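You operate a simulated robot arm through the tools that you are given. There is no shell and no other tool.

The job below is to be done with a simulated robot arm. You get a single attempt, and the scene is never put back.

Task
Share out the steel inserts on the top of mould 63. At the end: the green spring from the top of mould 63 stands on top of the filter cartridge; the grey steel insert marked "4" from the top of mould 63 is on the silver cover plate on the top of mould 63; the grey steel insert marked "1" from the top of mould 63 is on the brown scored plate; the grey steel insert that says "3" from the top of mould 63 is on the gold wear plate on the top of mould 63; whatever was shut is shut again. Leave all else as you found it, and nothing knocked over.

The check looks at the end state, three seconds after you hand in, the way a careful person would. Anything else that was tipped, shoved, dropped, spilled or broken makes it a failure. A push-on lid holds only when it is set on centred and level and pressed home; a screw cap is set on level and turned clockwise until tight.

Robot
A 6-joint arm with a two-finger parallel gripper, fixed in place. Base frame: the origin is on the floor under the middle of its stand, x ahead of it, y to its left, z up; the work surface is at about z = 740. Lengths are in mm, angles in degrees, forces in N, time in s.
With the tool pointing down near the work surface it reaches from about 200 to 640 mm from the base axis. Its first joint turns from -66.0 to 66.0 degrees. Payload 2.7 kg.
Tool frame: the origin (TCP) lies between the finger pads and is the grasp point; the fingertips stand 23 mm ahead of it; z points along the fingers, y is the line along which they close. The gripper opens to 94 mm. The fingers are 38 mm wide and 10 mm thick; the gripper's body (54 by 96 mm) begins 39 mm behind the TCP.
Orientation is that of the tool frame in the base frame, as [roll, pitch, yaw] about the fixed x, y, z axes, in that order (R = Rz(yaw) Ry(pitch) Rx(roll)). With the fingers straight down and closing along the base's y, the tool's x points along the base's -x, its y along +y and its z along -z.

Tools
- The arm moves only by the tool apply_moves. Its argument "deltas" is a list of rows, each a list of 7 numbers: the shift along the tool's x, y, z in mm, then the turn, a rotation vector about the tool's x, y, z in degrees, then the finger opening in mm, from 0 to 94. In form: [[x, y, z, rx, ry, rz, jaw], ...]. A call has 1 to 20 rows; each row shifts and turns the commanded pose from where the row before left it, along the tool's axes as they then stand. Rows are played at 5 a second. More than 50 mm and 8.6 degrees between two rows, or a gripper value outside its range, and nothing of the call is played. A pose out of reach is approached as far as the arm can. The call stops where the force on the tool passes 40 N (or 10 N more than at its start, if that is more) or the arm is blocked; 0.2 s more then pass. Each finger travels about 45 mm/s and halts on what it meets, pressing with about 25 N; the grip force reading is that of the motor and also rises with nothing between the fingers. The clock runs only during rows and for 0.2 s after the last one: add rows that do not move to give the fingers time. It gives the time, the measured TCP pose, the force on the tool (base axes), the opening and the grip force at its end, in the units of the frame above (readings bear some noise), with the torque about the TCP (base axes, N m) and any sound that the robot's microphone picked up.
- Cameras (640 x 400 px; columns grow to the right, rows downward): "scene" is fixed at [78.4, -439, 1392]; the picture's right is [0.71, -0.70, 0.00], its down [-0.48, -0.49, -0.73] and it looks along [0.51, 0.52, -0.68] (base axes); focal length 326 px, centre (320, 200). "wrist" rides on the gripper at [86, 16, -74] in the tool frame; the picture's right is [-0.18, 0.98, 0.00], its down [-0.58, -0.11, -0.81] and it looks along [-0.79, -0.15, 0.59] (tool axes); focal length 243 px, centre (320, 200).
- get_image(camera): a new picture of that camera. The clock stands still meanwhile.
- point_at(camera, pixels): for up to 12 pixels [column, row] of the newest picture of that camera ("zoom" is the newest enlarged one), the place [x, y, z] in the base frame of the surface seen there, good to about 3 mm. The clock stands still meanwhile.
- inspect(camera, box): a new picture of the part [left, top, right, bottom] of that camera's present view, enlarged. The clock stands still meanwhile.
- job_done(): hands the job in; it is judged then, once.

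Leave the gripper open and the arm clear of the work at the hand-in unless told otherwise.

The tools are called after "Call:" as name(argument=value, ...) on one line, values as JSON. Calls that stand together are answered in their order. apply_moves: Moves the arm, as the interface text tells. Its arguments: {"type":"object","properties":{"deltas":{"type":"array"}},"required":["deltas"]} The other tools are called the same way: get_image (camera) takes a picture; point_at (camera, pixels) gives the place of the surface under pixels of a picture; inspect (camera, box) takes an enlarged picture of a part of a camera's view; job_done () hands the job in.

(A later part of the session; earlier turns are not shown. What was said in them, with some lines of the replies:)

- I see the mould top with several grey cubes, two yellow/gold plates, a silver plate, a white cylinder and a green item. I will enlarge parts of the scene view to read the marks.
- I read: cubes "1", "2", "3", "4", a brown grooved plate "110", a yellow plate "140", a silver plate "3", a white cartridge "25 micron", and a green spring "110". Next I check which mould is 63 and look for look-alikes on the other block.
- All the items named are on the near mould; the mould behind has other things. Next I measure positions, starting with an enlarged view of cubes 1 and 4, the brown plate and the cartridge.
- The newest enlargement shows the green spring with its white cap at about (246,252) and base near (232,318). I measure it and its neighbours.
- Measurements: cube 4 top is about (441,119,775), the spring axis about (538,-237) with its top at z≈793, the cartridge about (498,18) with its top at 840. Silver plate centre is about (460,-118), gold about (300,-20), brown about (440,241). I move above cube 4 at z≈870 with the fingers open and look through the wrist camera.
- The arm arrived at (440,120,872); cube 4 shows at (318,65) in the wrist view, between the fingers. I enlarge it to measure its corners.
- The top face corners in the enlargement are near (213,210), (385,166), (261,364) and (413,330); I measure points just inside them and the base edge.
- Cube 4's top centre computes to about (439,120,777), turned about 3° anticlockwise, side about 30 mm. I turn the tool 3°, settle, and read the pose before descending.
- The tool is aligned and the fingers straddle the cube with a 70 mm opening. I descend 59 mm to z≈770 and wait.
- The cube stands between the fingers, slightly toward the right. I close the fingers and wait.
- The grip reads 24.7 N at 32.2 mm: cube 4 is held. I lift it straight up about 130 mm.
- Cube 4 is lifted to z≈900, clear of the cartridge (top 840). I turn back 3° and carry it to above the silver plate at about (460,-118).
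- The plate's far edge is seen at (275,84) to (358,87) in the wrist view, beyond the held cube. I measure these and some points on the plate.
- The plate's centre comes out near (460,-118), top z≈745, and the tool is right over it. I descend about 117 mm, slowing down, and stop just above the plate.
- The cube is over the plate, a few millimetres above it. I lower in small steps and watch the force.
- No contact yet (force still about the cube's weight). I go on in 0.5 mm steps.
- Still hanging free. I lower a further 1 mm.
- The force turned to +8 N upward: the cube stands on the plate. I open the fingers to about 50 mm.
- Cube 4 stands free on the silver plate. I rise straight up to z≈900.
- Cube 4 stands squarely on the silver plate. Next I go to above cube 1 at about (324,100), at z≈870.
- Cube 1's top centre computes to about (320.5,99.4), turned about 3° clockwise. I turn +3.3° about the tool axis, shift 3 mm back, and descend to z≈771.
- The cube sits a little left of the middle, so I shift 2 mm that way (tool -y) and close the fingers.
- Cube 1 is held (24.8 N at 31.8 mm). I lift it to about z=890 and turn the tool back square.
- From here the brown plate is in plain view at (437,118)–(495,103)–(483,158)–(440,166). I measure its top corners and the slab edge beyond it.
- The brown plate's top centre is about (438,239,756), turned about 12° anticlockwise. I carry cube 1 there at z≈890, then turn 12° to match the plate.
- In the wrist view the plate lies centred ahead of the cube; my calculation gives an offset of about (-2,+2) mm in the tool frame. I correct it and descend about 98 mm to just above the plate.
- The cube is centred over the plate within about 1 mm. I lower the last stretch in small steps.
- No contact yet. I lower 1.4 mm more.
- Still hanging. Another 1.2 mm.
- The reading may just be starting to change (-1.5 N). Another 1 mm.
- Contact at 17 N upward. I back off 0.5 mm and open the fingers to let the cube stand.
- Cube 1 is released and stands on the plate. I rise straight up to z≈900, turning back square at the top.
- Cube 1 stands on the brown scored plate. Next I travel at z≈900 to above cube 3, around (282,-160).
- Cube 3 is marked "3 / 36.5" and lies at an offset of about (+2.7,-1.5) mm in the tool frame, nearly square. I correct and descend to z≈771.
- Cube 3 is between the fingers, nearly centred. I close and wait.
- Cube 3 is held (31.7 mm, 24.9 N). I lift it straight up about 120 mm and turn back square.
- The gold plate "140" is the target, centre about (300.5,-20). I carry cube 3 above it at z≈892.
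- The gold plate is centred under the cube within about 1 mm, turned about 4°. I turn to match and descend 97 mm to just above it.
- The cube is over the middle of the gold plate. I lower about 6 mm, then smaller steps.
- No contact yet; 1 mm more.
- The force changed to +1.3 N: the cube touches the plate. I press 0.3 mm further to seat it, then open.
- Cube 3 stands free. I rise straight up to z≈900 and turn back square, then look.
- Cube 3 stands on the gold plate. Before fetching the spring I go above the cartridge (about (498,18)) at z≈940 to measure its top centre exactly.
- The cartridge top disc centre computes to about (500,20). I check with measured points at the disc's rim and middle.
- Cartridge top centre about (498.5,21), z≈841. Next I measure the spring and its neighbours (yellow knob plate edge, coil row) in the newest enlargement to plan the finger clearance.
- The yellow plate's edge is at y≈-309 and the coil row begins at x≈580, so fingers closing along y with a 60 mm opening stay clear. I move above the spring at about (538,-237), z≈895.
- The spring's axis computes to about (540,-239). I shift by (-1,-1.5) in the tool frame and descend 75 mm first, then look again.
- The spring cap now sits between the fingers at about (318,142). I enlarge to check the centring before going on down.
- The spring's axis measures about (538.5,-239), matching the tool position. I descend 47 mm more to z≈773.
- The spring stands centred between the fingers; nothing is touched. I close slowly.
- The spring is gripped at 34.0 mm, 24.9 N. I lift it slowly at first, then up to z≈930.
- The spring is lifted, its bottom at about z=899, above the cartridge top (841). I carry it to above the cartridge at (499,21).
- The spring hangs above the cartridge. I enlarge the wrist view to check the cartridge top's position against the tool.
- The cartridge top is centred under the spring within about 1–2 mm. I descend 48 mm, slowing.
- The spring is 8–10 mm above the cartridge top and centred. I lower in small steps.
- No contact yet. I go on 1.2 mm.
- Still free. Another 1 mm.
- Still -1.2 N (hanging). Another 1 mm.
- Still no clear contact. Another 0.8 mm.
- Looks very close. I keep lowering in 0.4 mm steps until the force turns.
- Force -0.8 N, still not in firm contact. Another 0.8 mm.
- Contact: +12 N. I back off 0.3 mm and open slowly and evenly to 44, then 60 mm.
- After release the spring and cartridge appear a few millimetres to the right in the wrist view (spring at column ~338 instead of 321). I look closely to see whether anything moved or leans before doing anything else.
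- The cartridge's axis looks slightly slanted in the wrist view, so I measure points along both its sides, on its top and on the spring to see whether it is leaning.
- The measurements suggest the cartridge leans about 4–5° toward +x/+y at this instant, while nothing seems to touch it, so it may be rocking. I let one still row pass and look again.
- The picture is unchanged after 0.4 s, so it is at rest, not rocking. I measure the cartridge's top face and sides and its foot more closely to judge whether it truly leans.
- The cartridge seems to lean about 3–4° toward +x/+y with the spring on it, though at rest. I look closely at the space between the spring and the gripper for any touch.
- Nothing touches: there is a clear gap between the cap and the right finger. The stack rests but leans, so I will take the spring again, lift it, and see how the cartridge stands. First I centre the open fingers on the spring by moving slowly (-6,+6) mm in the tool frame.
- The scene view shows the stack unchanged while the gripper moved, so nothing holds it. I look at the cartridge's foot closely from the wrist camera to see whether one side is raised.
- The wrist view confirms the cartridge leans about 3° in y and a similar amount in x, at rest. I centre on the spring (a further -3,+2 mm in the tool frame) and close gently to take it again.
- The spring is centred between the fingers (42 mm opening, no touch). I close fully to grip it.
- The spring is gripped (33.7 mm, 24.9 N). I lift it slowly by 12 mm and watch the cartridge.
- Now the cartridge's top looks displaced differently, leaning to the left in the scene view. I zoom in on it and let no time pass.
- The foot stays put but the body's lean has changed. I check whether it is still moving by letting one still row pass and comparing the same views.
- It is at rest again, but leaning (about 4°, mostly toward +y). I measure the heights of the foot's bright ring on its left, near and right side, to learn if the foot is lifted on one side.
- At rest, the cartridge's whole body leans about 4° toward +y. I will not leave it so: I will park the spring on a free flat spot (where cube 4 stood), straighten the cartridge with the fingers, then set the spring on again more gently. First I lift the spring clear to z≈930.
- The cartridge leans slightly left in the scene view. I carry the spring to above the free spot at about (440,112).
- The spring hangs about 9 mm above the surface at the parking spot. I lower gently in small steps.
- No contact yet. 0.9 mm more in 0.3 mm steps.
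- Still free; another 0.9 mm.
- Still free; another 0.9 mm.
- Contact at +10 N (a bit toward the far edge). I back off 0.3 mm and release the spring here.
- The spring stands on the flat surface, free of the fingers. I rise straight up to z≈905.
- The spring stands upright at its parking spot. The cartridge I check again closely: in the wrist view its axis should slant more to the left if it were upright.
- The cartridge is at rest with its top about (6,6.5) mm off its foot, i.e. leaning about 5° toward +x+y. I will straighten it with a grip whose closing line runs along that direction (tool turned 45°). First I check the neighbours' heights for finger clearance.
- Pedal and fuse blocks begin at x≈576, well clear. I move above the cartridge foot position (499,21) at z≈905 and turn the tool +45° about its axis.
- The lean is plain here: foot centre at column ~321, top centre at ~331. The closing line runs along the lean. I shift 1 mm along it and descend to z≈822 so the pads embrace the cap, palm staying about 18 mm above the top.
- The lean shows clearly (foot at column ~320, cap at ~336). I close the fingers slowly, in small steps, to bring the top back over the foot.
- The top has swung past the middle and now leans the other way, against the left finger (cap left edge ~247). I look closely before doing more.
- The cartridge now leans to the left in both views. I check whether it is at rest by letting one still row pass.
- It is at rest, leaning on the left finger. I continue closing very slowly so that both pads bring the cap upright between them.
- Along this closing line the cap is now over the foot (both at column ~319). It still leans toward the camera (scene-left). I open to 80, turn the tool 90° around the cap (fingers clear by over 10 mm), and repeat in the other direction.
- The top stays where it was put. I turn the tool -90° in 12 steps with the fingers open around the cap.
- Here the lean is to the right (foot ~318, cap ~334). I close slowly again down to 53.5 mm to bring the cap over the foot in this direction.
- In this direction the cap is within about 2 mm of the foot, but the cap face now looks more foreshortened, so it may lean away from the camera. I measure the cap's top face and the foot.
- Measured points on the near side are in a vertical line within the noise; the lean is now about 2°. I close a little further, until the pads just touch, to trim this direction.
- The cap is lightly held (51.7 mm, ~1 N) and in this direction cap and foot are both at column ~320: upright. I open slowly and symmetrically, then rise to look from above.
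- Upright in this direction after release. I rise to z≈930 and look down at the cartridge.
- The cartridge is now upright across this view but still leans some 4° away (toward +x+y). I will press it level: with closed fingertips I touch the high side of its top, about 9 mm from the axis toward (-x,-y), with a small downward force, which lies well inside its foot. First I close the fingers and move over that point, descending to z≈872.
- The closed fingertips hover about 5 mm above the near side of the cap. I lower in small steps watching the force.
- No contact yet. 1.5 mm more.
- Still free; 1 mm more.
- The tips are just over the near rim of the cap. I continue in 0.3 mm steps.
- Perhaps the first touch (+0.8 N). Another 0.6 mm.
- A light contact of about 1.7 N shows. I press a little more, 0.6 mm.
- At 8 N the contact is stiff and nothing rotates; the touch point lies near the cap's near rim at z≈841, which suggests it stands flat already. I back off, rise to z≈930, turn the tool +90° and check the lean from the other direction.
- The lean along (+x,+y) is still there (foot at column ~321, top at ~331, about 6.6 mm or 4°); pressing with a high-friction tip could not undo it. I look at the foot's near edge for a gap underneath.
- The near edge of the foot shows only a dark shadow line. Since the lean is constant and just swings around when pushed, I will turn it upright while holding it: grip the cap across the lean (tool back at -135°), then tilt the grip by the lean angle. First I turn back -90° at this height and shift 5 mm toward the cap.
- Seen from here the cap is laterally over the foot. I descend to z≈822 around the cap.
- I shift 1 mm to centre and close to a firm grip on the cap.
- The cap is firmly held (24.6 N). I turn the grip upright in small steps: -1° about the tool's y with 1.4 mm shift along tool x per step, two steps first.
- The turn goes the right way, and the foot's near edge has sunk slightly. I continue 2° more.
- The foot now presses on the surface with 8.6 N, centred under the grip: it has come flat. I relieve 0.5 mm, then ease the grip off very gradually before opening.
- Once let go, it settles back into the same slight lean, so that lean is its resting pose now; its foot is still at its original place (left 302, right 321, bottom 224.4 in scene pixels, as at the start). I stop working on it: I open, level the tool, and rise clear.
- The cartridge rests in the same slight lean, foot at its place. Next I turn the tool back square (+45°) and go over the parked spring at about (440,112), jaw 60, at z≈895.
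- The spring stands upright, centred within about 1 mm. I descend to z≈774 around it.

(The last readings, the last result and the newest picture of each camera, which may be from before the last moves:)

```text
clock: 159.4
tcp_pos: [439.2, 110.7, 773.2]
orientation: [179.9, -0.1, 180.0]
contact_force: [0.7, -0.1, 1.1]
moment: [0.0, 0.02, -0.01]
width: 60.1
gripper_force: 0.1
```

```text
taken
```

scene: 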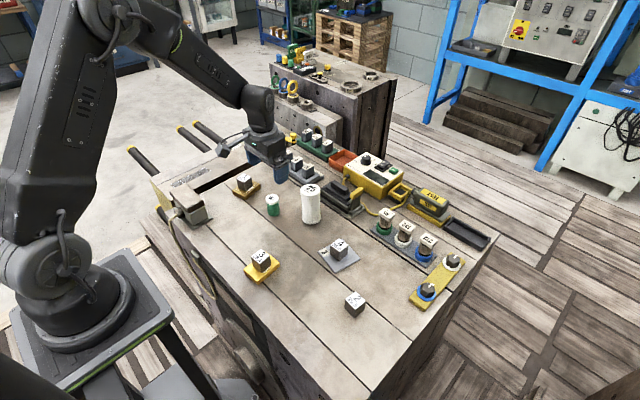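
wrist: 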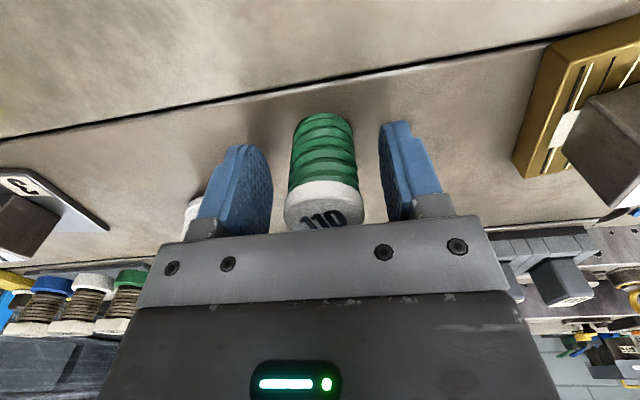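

The spring is between the fingers. I close to a moderate grip (command 28 mm) this time.

Call:
apply_moves(deltas=[[0, 0, 0, 0, 0, 0, 52], [0, 0, 0, 0, 0, 0, 44], [0, 0, 0, 0, 0, 0, 38], [0, 0, 0, 0, 0, 0, 36], [0, 0, 0, 0, 0, 0, 34], [0, 0, 0, 0, 0, 0, 31], [0, 0, 0, 0, 0, 0, 28], [0, 0, 0, 0, 0, 0, 28]])

Call:
get_image(camera="wrist")

```text
clock: 161.2
tcp_pos: [440.0, 111.6, 774.4]
orientation: [180.0, -0.1, 180.0]
contact_force: [0.3, 0.5, 0.9]
moment: [0.02, 0.0, -0.01]
width: 33.6
gripper_force: 25.0
```

```text
taken
```

wrist: 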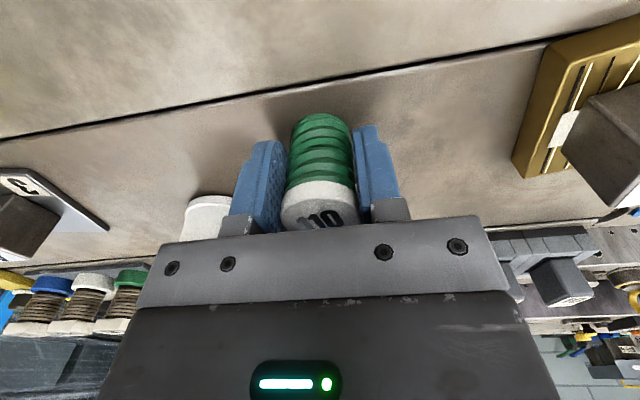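

The spring is held (33.6 mm, 25 N). I lift it to z≈930.

Call:
apply_moves(deltas=[[0, 0, -2, 0, 0, 0, 28], [0, 0, -5, 0, 0, 0, 28], [0, 0, -10, 0, 0, 0, 28], [0, 0, -16, 0, 0, 0, 28], [0, 0, -20, 0, 0, 0, 28], [0, 0, -22, 0, 0, 0, 28], [0, 0, -22, 0, 0, 0, 28], [0, 0, -22, 0, 0, 0, 28], [0, 0, -18, 0, 0, 0, 28], [0, 0, -12, 0, 0, 0, 28], [0, 0, -6, 0, 0, 0, 28], [0, 0, 0, 0, 0, 0, 28], [0, 0, 0, 0, 0, 0, 28]])

Call:
get_image(camera="wrist")

Call:
inspect(camera="scene", box=[290, 180, 340, 230])

Call:
point_at(camera="zoom", pixels=[[225, 80], [360, 80], [290, 38], [290, 115], [292, 77], [250, 55], [340, 100], [250, 105], [335, 50], [270, 75], [315, 78], [292, 95]])

```text
clock: 164.0
tcp_pos: [439.7, 111.2, 928.4]
orientation: [-180.0, 0.0, 179.9]
contact_force: [-0.4, -0.1, -0.6]
moment: [0.01, -0.03, 0.04]
width: 33.7
gripper_force: 24.8
```

```text
taken
```

wrist: 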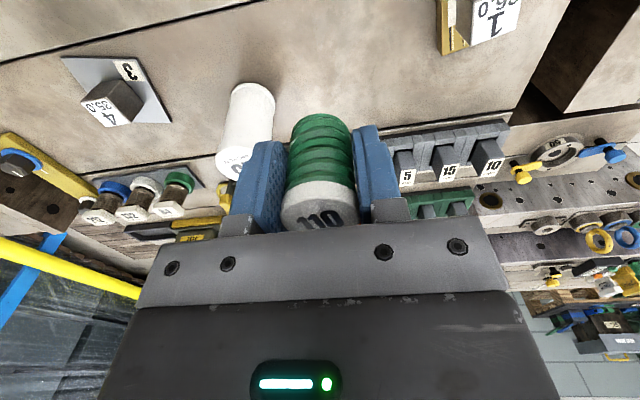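

```text
8.00 times, centred on (315, 205) of scene
```

zoom: 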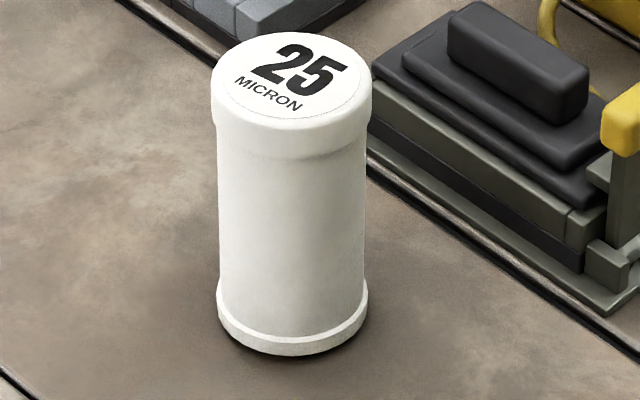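

```text
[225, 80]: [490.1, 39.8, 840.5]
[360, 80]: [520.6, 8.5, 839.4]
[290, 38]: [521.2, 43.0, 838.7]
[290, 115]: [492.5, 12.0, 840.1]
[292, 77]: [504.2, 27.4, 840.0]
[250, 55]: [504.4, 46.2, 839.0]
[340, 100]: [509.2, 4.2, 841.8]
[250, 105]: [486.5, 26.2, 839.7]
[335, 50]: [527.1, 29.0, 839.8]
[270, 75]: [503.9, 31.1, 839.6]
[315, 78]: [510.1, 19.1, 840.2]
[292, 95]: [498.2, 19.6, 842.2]
```

The cap's centre measures (505.8,26.2,840), its face tilted about 4° down toward (+x,+y). I carry the spring above it and lower to z≈888 (about 14 mm gap), then tilt the tool 3.7° to match the face.

Call:
apply_moves(deltas=[[-5, -6, 0, 0, 0, 0, 28], [-11, -14, 0, 0, 0, 0, 28], [-15, -19, 0, 0, 0, 0, 28], [-15, -19, 0, 0, 0, 0, 28], [-12, -15, 0, 0, 0, 0, 28], [-6, -7.6, 0, 0, 0, 0, 28], [-2.6, -3, 5, 0, 0, 0, 28], [0, 0, 12, 0, 0, 0, 28], [0, 0, 12, 0, 0, 0, 28], [0, 0, 8, 0, 0, 0, 28], [0, 0, 4, 0, 0, 0, 28], [0, 0, 0, 1.3, 1.3, 0, 28], [0, 0, 0, 1.3, 1.3, 0, 28], [0, 0, 0, 0, 0, 0, 28], [0, 0, 0, 0, 0, 0, 28]])

Call:
get_image(camera="wrist")

Call:
inspect(camera="scene", box=[285, 165, 335, 215])

```text
clock: 167.2
tcp_pos: [506.0, 28.0, 886.6]
orientation: [-177.4, -2.6, 180.0]
contact_force: [0.6, -0.8, -1.5]
moment: [0.01, 0.0, 0.01]
width: 34.0
gripper_force: 24.7
```

```text
taken
```

wrist: 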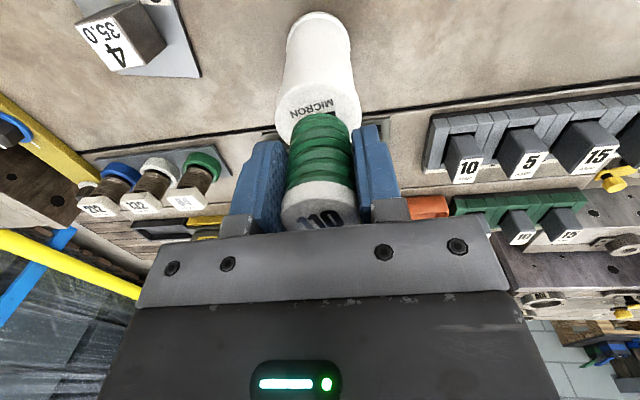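

```text
8.00 times, centred on (310, 190) of scene
```

zoom: 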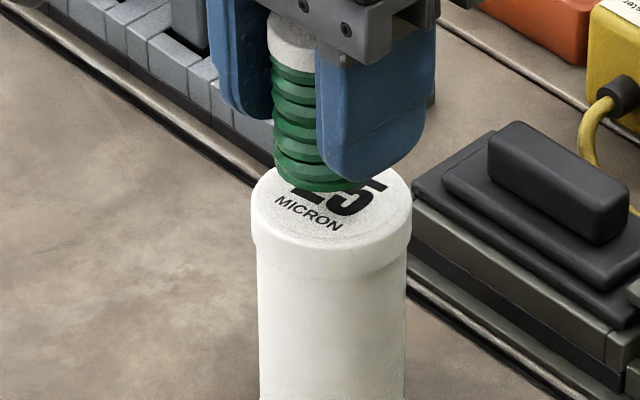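

In the tilted frame the spring and cartridge axes line up (both near column 318–320). I lower 9 mm along the tool axis.

Call:
apply_moves(deltas=[[0, 0, 3, 0, 0, 0, 28], [0, 0, 3, 0, 0, 0, 28], [0, 0, 2, 0, 0, 0, 28], [0, 0, 1, 0, 0, 0, 28], [0, 0, 0, 0, 0, 0, 28]])

Call:
inspect(camera="scene", box=[285, 165, 335, 215])

Call:
inspect(camera="wrist", box=[250, 10, 410, 230])

```text
clock: 168.4
tcp_pos: [506.6, 28.5, 878.8]
orientation: [-177.4, -2.5, 180.0]
contact_force: [-0.9, 1.0, -0.9]
moment: [0.01, -0.01, -0.06]
width: 33.9
gripper_force: 24.7
```

```text
8.00 times, centred on (310, 190) of scene
```

zoom: 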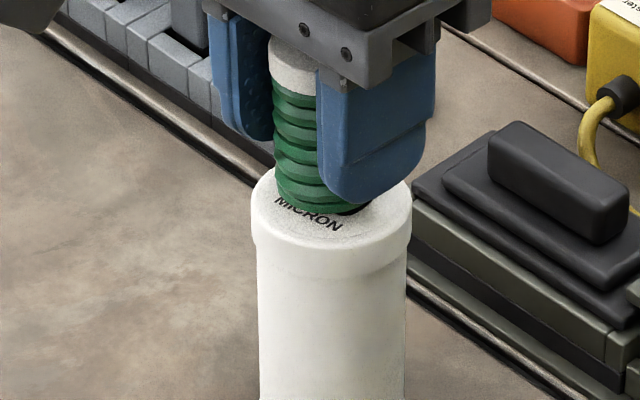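

```text
1.82 times, centred on (330, 120) of wrist
```

zoom: 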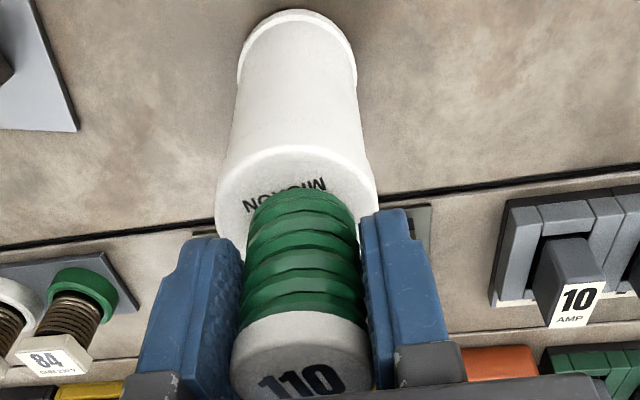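

The gap is about 4 mm and the spring sits about 1.4 mm to the right of the cap's middle. I shift 1 mm left (tool -y) and lower 3 mm slowly.

Call:
apply_moves(deltas=[[0, -1, 0, 0, 0, 0, 28], [0, 0, 1, 0, 0, 0, 28], [0, 0, 1, 0, 0, 0, 28], [0, 0, 0.5, 0, 0, 0, 28], [0, 0, 0.5, 0, 0, 0, 28], [0, 0, 0, 0, 0, 0, 28]])

```text
clock: 169.8
tcp_pos: [506.2, 26.3, 875.4]
orientation: [-177.4, -2.7, 180.0]
contact_force: [0.7, -0.9, -0.9]
moment: [0.01, -0.02, -0.03]
width: 33.8
gripper_force: 24.6
```

No contact. I lower 0.8 mm in 0.2 mm steps.

Call:
apply_moves(deltas=[[0, 0, 0.2, 0, 0, 0, 28], [0, 0, 0.2, 0, 0, 0, 28], [0, 0, 0.2, 0, 0, 0, 28], [0, 0, 0.2, 0, 0, 0, 28], [0, 0, 0, 0, 0, 0, 28]])

Call:
inspect(camera="scene", box=[290, 175, 330, 205])

```text
clock: 171.0
tcp_pos: [505.6, 27.7, 874.4]
orientation: [-177.4, -2.6, -179.9]
contact_force: [-0.2, -0.2, -1.3]
moment: [0.03, -0.01, 0.0]
width: 34.0
gripper_force: 25.1
```

```text
13.33 times, centred on (310, 190) of scene
```

zoom: 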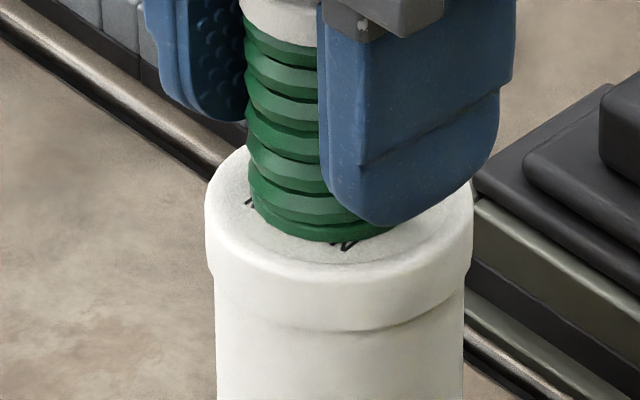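

Very close but still hanging. Another 0.6 mm.

Call:
apply_moves(deltas=[[0, 0, 0.2, 0, 0, 0, 28], [0, 0, 0.2, 0, 0, 0, 28], [0, 0, 0.2, 0, 0, 0, 28], [0, 0, 0, 0, 0, 0, 28]])

```text
clock: 172.0
tcp_pos: [506.2, 26.2, 874.5]
orientation: [-177.4, -2.6, -180.0]
contact_force: [0.0, 0.4, -1.8]
moment: [0.01, 0.0, -0.01]
width: 33.7
gripper_force: 24.6
```

Still free. Another 0.6 mm.

Call:
apply_moves(deltas=[[0, 0, 0.2, 0, 0, 0, 28], [0, 0, 0.2, 0, 0, 0, 28], [0, 0, 0.2, 0, 0, 0, 28], [0, 0, 0, 0, 0, 0, 28]])

```text
clock: 173.0
tcp_pos: [506.3, 26.5, 873.1]
orientation: [-177.4, -2.6, -180.0]
contact_force: [-1.0, 0.1, 1.2]
moment: [-0.01, 0.02, -0.01]
width: 33.8
gripper_force: 25.3
```

Contact: +1.2 N, the spring just rests on the cap. I ease the grip off very gradually around the contact width (33.8 mm), then open a little.

Call:
apply_moves(deltas=[[0, 0, 0, 0, 0, 0, 30], [0, 0, 0, 0, 0, 0, 31.5], [0, 0, 0, 0, 0, 0, 32.5], [0, 0, 0, 0, 0, 0, 33], [0, 0, 0, 0, 0, 0, 33.3], [0, 0, 0, 0, 0, 0, 33.5], [0, 0, 0, 0, 0, 0, 33.7], [0, 0, 0, 0, 0, 0, 33.9], [0, 0, 0, 0, 0, 0, 34.1], [0, 0, 0, 0, 0, 0, 34.4], [0, 0, 0, 0, 0, 0, 34.8], [0, 0, 0, 0, 0, 0, 35.4], [0, 0, 0, 0, 0, 0, 36.2], [0, 0, 0, 0, 0, 0, 37], [0, 0, 0, 0, 0, 0, 37]])

Call:
inspect(camera="scene", box=[285, 170, 335, 230])

Call:
inspect(camera="wrist", box=[250, 10, 410, 230])

```text
clock: 176.2
tcp_pos: [505.0, 27.2, 871.7]
orientation: [-177.5, -2.6, -180.0]
contact_force: [-0.8, -0.1, 1.7]
moment: [0.02, 0.0, -0.01]
width: 36.9
gripper_force: 0.1
```

```text
6.67 times, centred on (310, 200) of scene
```

zoom: 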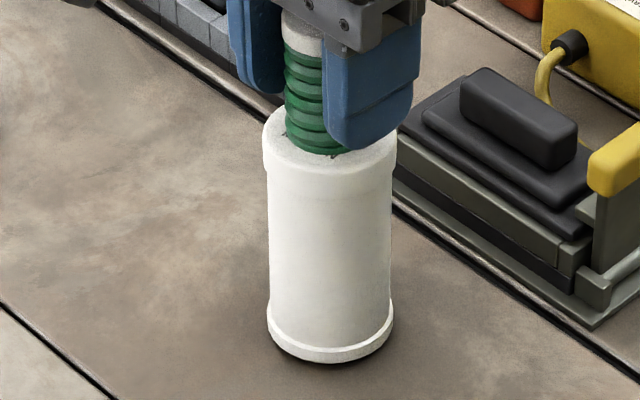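

```text
1.82 times, centred on (330, 120) of wrist
```

zoom: 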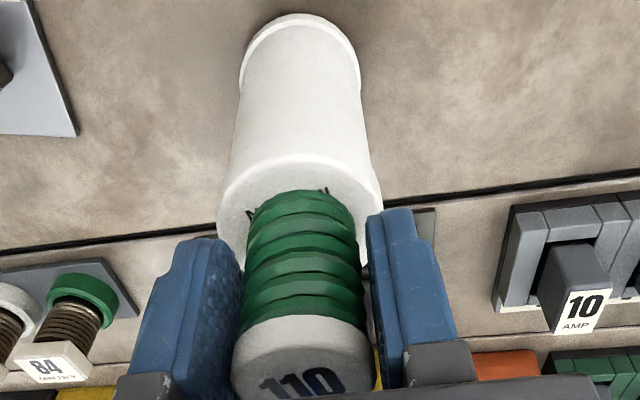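

The spring appears to stand on the cap, aligned with it. I open further slowly to 60 mm.

Call:
apply_moves(deltas=[[0, 0, 0, 0, 0, 0, 38], [0, 0, 0, 0, 0, 0, 40], [0, 0, 0, 0, 0, 0, 43], [0, 0, 0, 0, 0, 0, 47], [0, 0, 0, 0, 0, 0, 52], [0, 0, 0, 0, 0, 0, 57], [0, 0, 0, 0, 0, 0, 62], [0, 0, 0, 0, 0, 0, 62], [0, 0, 0, 0, 0, 0, 62]])

Call:
inspect(camera="scene", box=[285, 170, 335, 230])

Call:
inspect(camera="wrist", box=[250, 10, 410, 230])

```text
clock: 178.2
tcp_pos: [505.8, 26.8, 872.0]
orientation: [-177.3, -2.6, 180.0]
contact_force: [-0.7, 0.9, 0.3]
moment: [0.0, 0.0, 0.02]
width: 61.8
gripper_force: 0.0
```

```text
6.67 times, centred on (310, 200) of scene
```

zoom: 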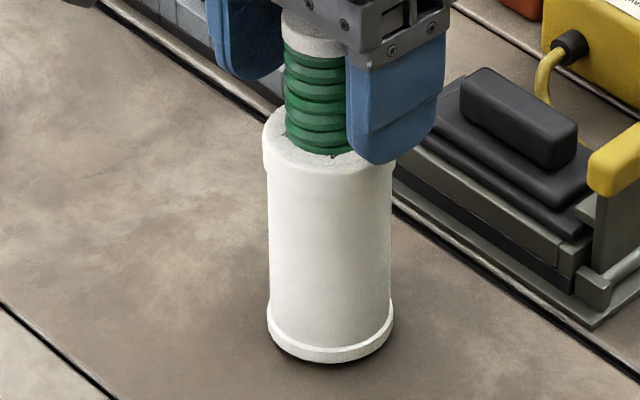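

```text
1.82 times, centred on (330, 120) of wrist
```

zoom: 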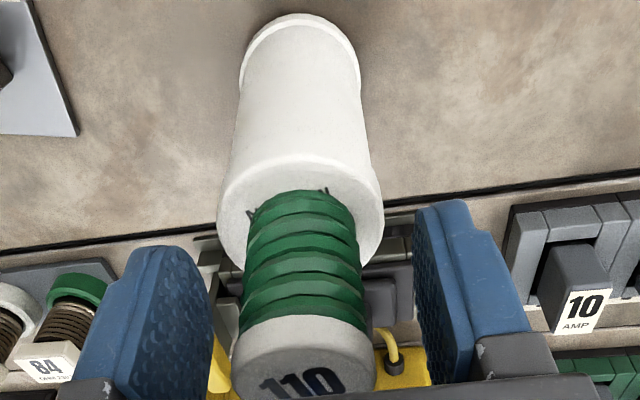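

The spring stands centred on the cap and did not move while the fingers opened. I withdraw straight along the tool axis by 70 mm, slowly at first.

Call:
apply_moves(deltas=[[0, 0, -2, 0, 0, 0, 62], [0, 0, -4, 0, 0, 0, 62], [0, 0, -8, 0, 0, 0, 62], [0, 0, -12, 0, 0, 0, 62], [0, 0, -15, 0, 0, 0, 62], [0, 0, -15, 0, 0, 0, 62], [0, 0, -14, 0, 0, 0, 62], [0, 0, 0, 0, 0, 0, 62]])

Call:
get_image(camera="wrist")

Call:
inspect(camera="scene", box=[285, 150, 345, 230])

```text
clock: 180.0
tcp_pos: [508.4, 30.0, 943.1]
orientation: [-177.4, -2.6, -179.9]
contact_force: [0.6, -0.4, -0.9]
moment: [0.0, 0.01, -0.01]
width: 62.1
gripper_force: 0.0
```

```text
taken
```

wrist: 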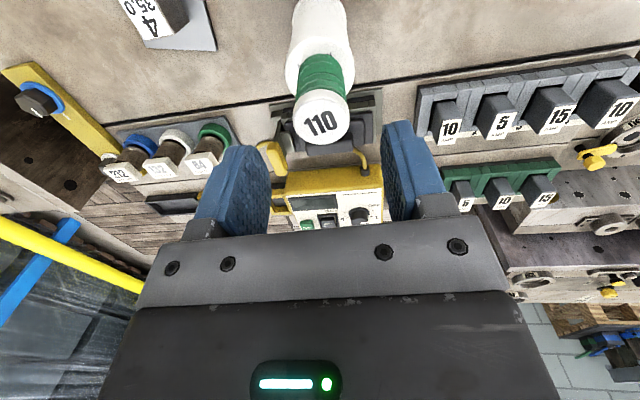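

```text
5.00 times, centred on (315, 190) of scene
```

zoom: 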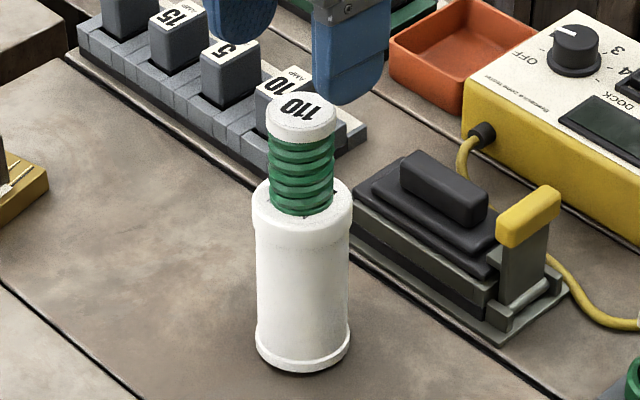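

The spring stands on the cartridge. I level the tool and move up and back to a clear position near the start pose.

Call:
apply_moves(deltas=[[0, 0, -10, 0, 0, 0, 62], [0, 0, -20, 0, 0, 0, 62], [0, 0, 0, -1.3, -1.3, 0, 62], [0, 0, 0, -1.3, -1.3, 0, 62], [0, 0, -30, 0, 0, 0, 70], [15, 5, -35, 0, 0, 0, 80], [30, 12, -30, 0, 0, 0, 94], [35, 14, -20, 0, 0, 0, 94], [35, 14, -10, 0, 0, 0, 94], [28, 12, 0, 0, 0, 0, 94], [12, 5, 0, 0, 0, 0, 94], [0, 0, 0, 0, 0, 0, 94], [0, 0, 0, 0, 0, 0, 94]])

Call:
get_image(camera="wrist")

Call:
get_image(camera="scene")

Call:
inspect(camera="scene", box=[285, 160, 335, 230])

```text
clock: 182.8
tcp_pos: [353.8, 92.5, 1098.1]
orientation: [180.0, 0.1, 179.9]
contact_force: [-0.4, -0.2, 0.2]
moment: [-0.01, -0.05, 0.02]
width: 93.7
gripper_force: 0.0
```

```text
taken
```

wrist: 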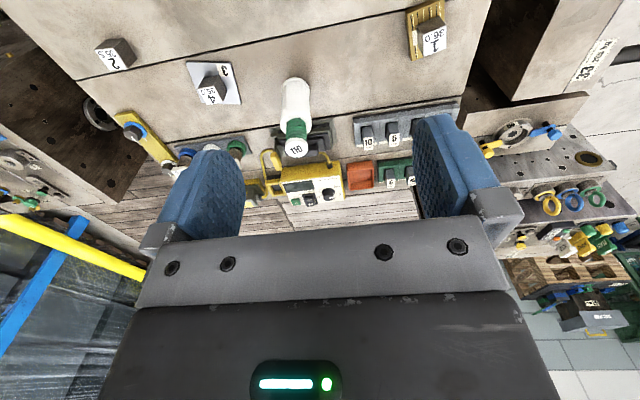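

```text
taken
```

scene: 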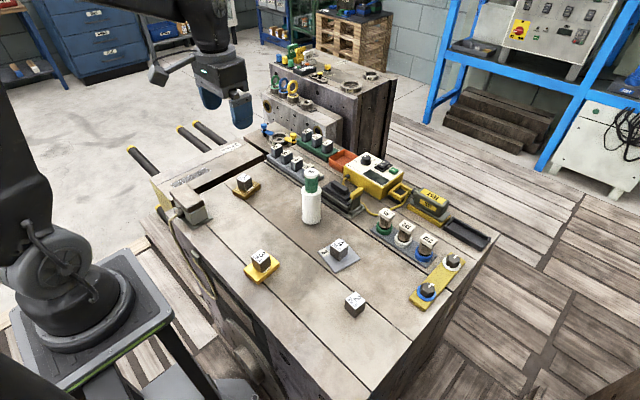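

```text
5.71 times, centred on (310, 195) of scene
```

zoom: 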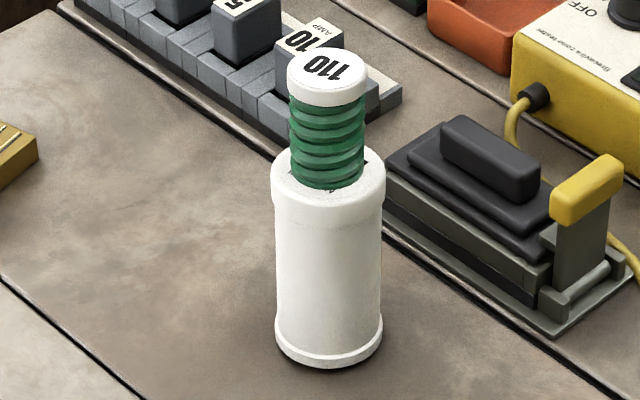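

The stack stands. I wait 3 s with still rows to see that nothing moves, then check every item.

Call:
apply_moves(deltas=[[0, 0, 0, 0, 0, 0, 94], [0, 0, 0, 0, 0, 0, 94], [0, 0, 0, 0, 0, 0, 94], [0, 0, 0, 0, 0, 0, 94], [0, 0, 0, 0, 0, 0, 94], [0, 0, 0, 0, 0, 0, 94], [0, 0, 0, 0, 0, 0, 94], [0, 0, 0, 0, 0, 0, 94], [0, 0, 0, 0, 0, 0, 94], [0, 0, 0, 0, 0, 0, 94], [0, 0, 0, 0, 0, 0, 94], [0, 0, 0, 0, 0, 0, 94], [0, 0, 0, 0, 0, 0, 94], [0, 0, 0, 0, 0, 0, 94], [0, 0, 0, 0, 0, 0, 94], [0, 0, 0, 0, 0, 0, 94]])

Call:
inspect(camera="scene", box=[285, 160, 335, 230])

Call:
inspect(camera="wrist", box=[250, 60, 350, 170])

Call:
inspect(camera="scene", box=[220, 230, 380, 330])

Call:
inspect(camera="scene", box=[220, 160, 380, 260])

```text
clock: 186.2
tcp_pos: [355.2, 92.3, 1097.7]
orientation: [-179.9, 0.0, 180.0]
contact_force: [-0.7, -0.4, 0.3]
moment: [0.0, -0.01, 0.01]
width: 94.1
gripper_force: 0.0
```

```text
5.71 times, centred on (310, 195) of scene
```

zoom: 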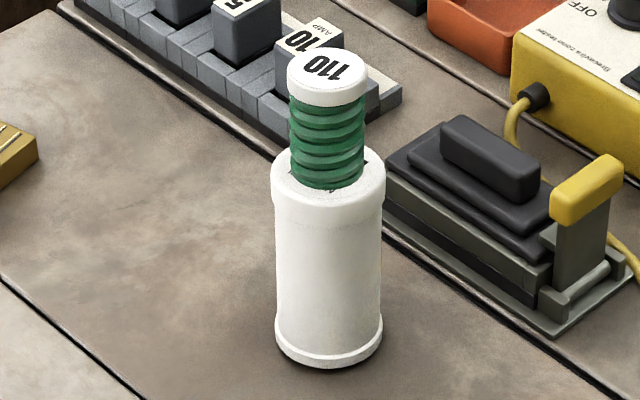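

```text
3.64 times, centred on (300, 115) of wrist
```

zoom: 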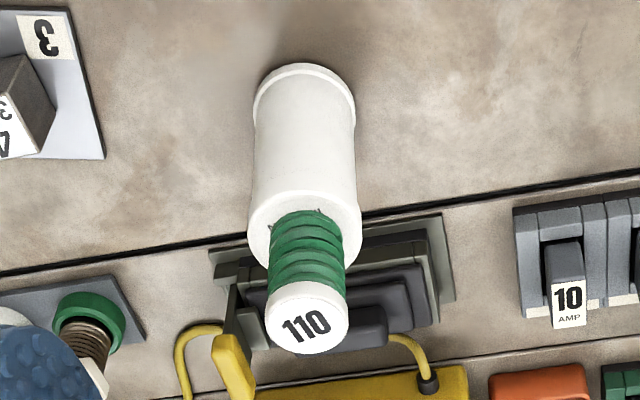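

```text
4.00 times, centred on (300, 280) of scene
```

zoom: 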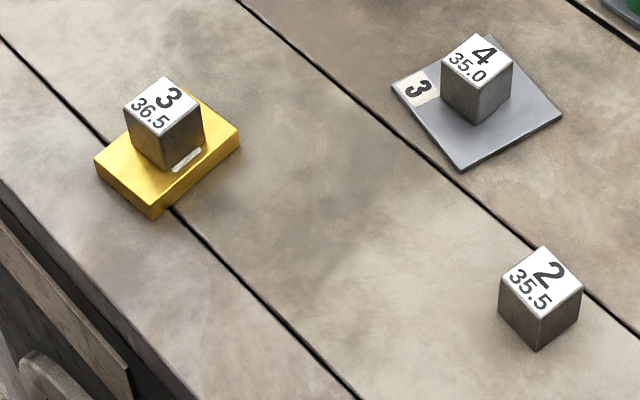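

```text
4.00 times, centred on (300, 210) of scene
```

zoom: 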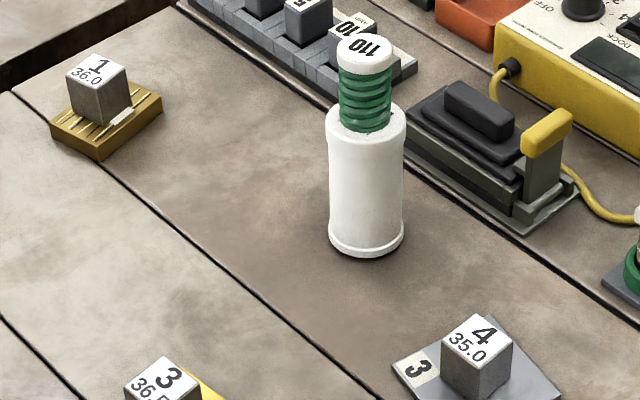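

Nothing moved in 3 s; the cartridge's foot is at its original pixels, and the plates are where they were. A last look at the coil row and knob plate next to the spring's old place.

Call:
inspect(camera="scene", box=[340, 190, 500, 310])

Call:
inspect(camera="scene", box=[250, 110, 410, 210])

```text
3.33 times, centred on (420, 250) of scene
```

zoom: 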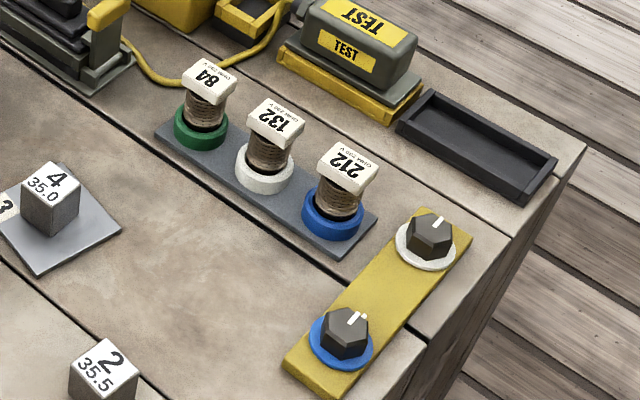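

```text
4.00 times, centred on (330, 160) of scene
```

zoom: 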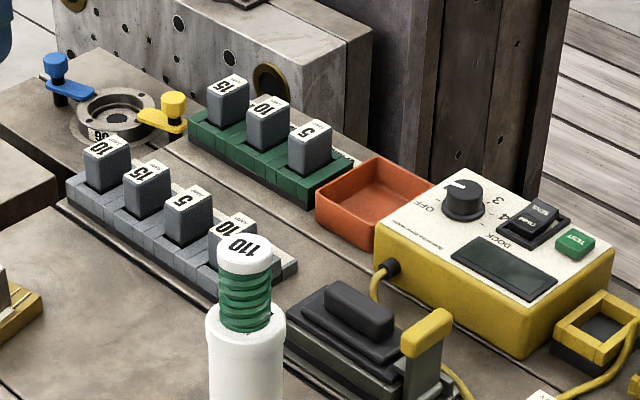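

All the other items are as at the start, insert 4 is on the silver plate, 1 on the brown scored plate, 3 on the gold plate, and the spring stands on the cartridge. The gripper is open and the arm is clear, so I hand in.

Call:
job_done()

```text
The job is handed in.
```

I handed in the job with all four items where you asked. The one flaw is that the filter cartridge, upright at the start, now leans about 4° with the spring on it.

| Item | Where it is now |
|---|---|
| Steel insert "4" | On the silver cover plate |
| Steel insert "1" | On the brown scored plate |
| Steel insert "3" | On the gold wear plate |
| Green spring | Standing centred on top of the filter cartridge |

- **The lean:** It appeared when I first set the spring on the cartridge. I lifted the spring off, parked it nearby and tried to straighten the cartridge with the fingers. It settled back to the same lean each time, so I put the spring back on to match the tilt.
- **At hand-in:** The cartridge's foot is back at its starting place, after shifting by a millimetre or two while I worked on it. The stack stayed still for about 3 seconds before I handed in.
- **Everything else:** In the last pictures the rest looked as it did at the start: the plates, insert "2", the coil row, the knob plate and the fuse blocks. Nothing had to be opened. The gripper is open and the arm is clear of the work.
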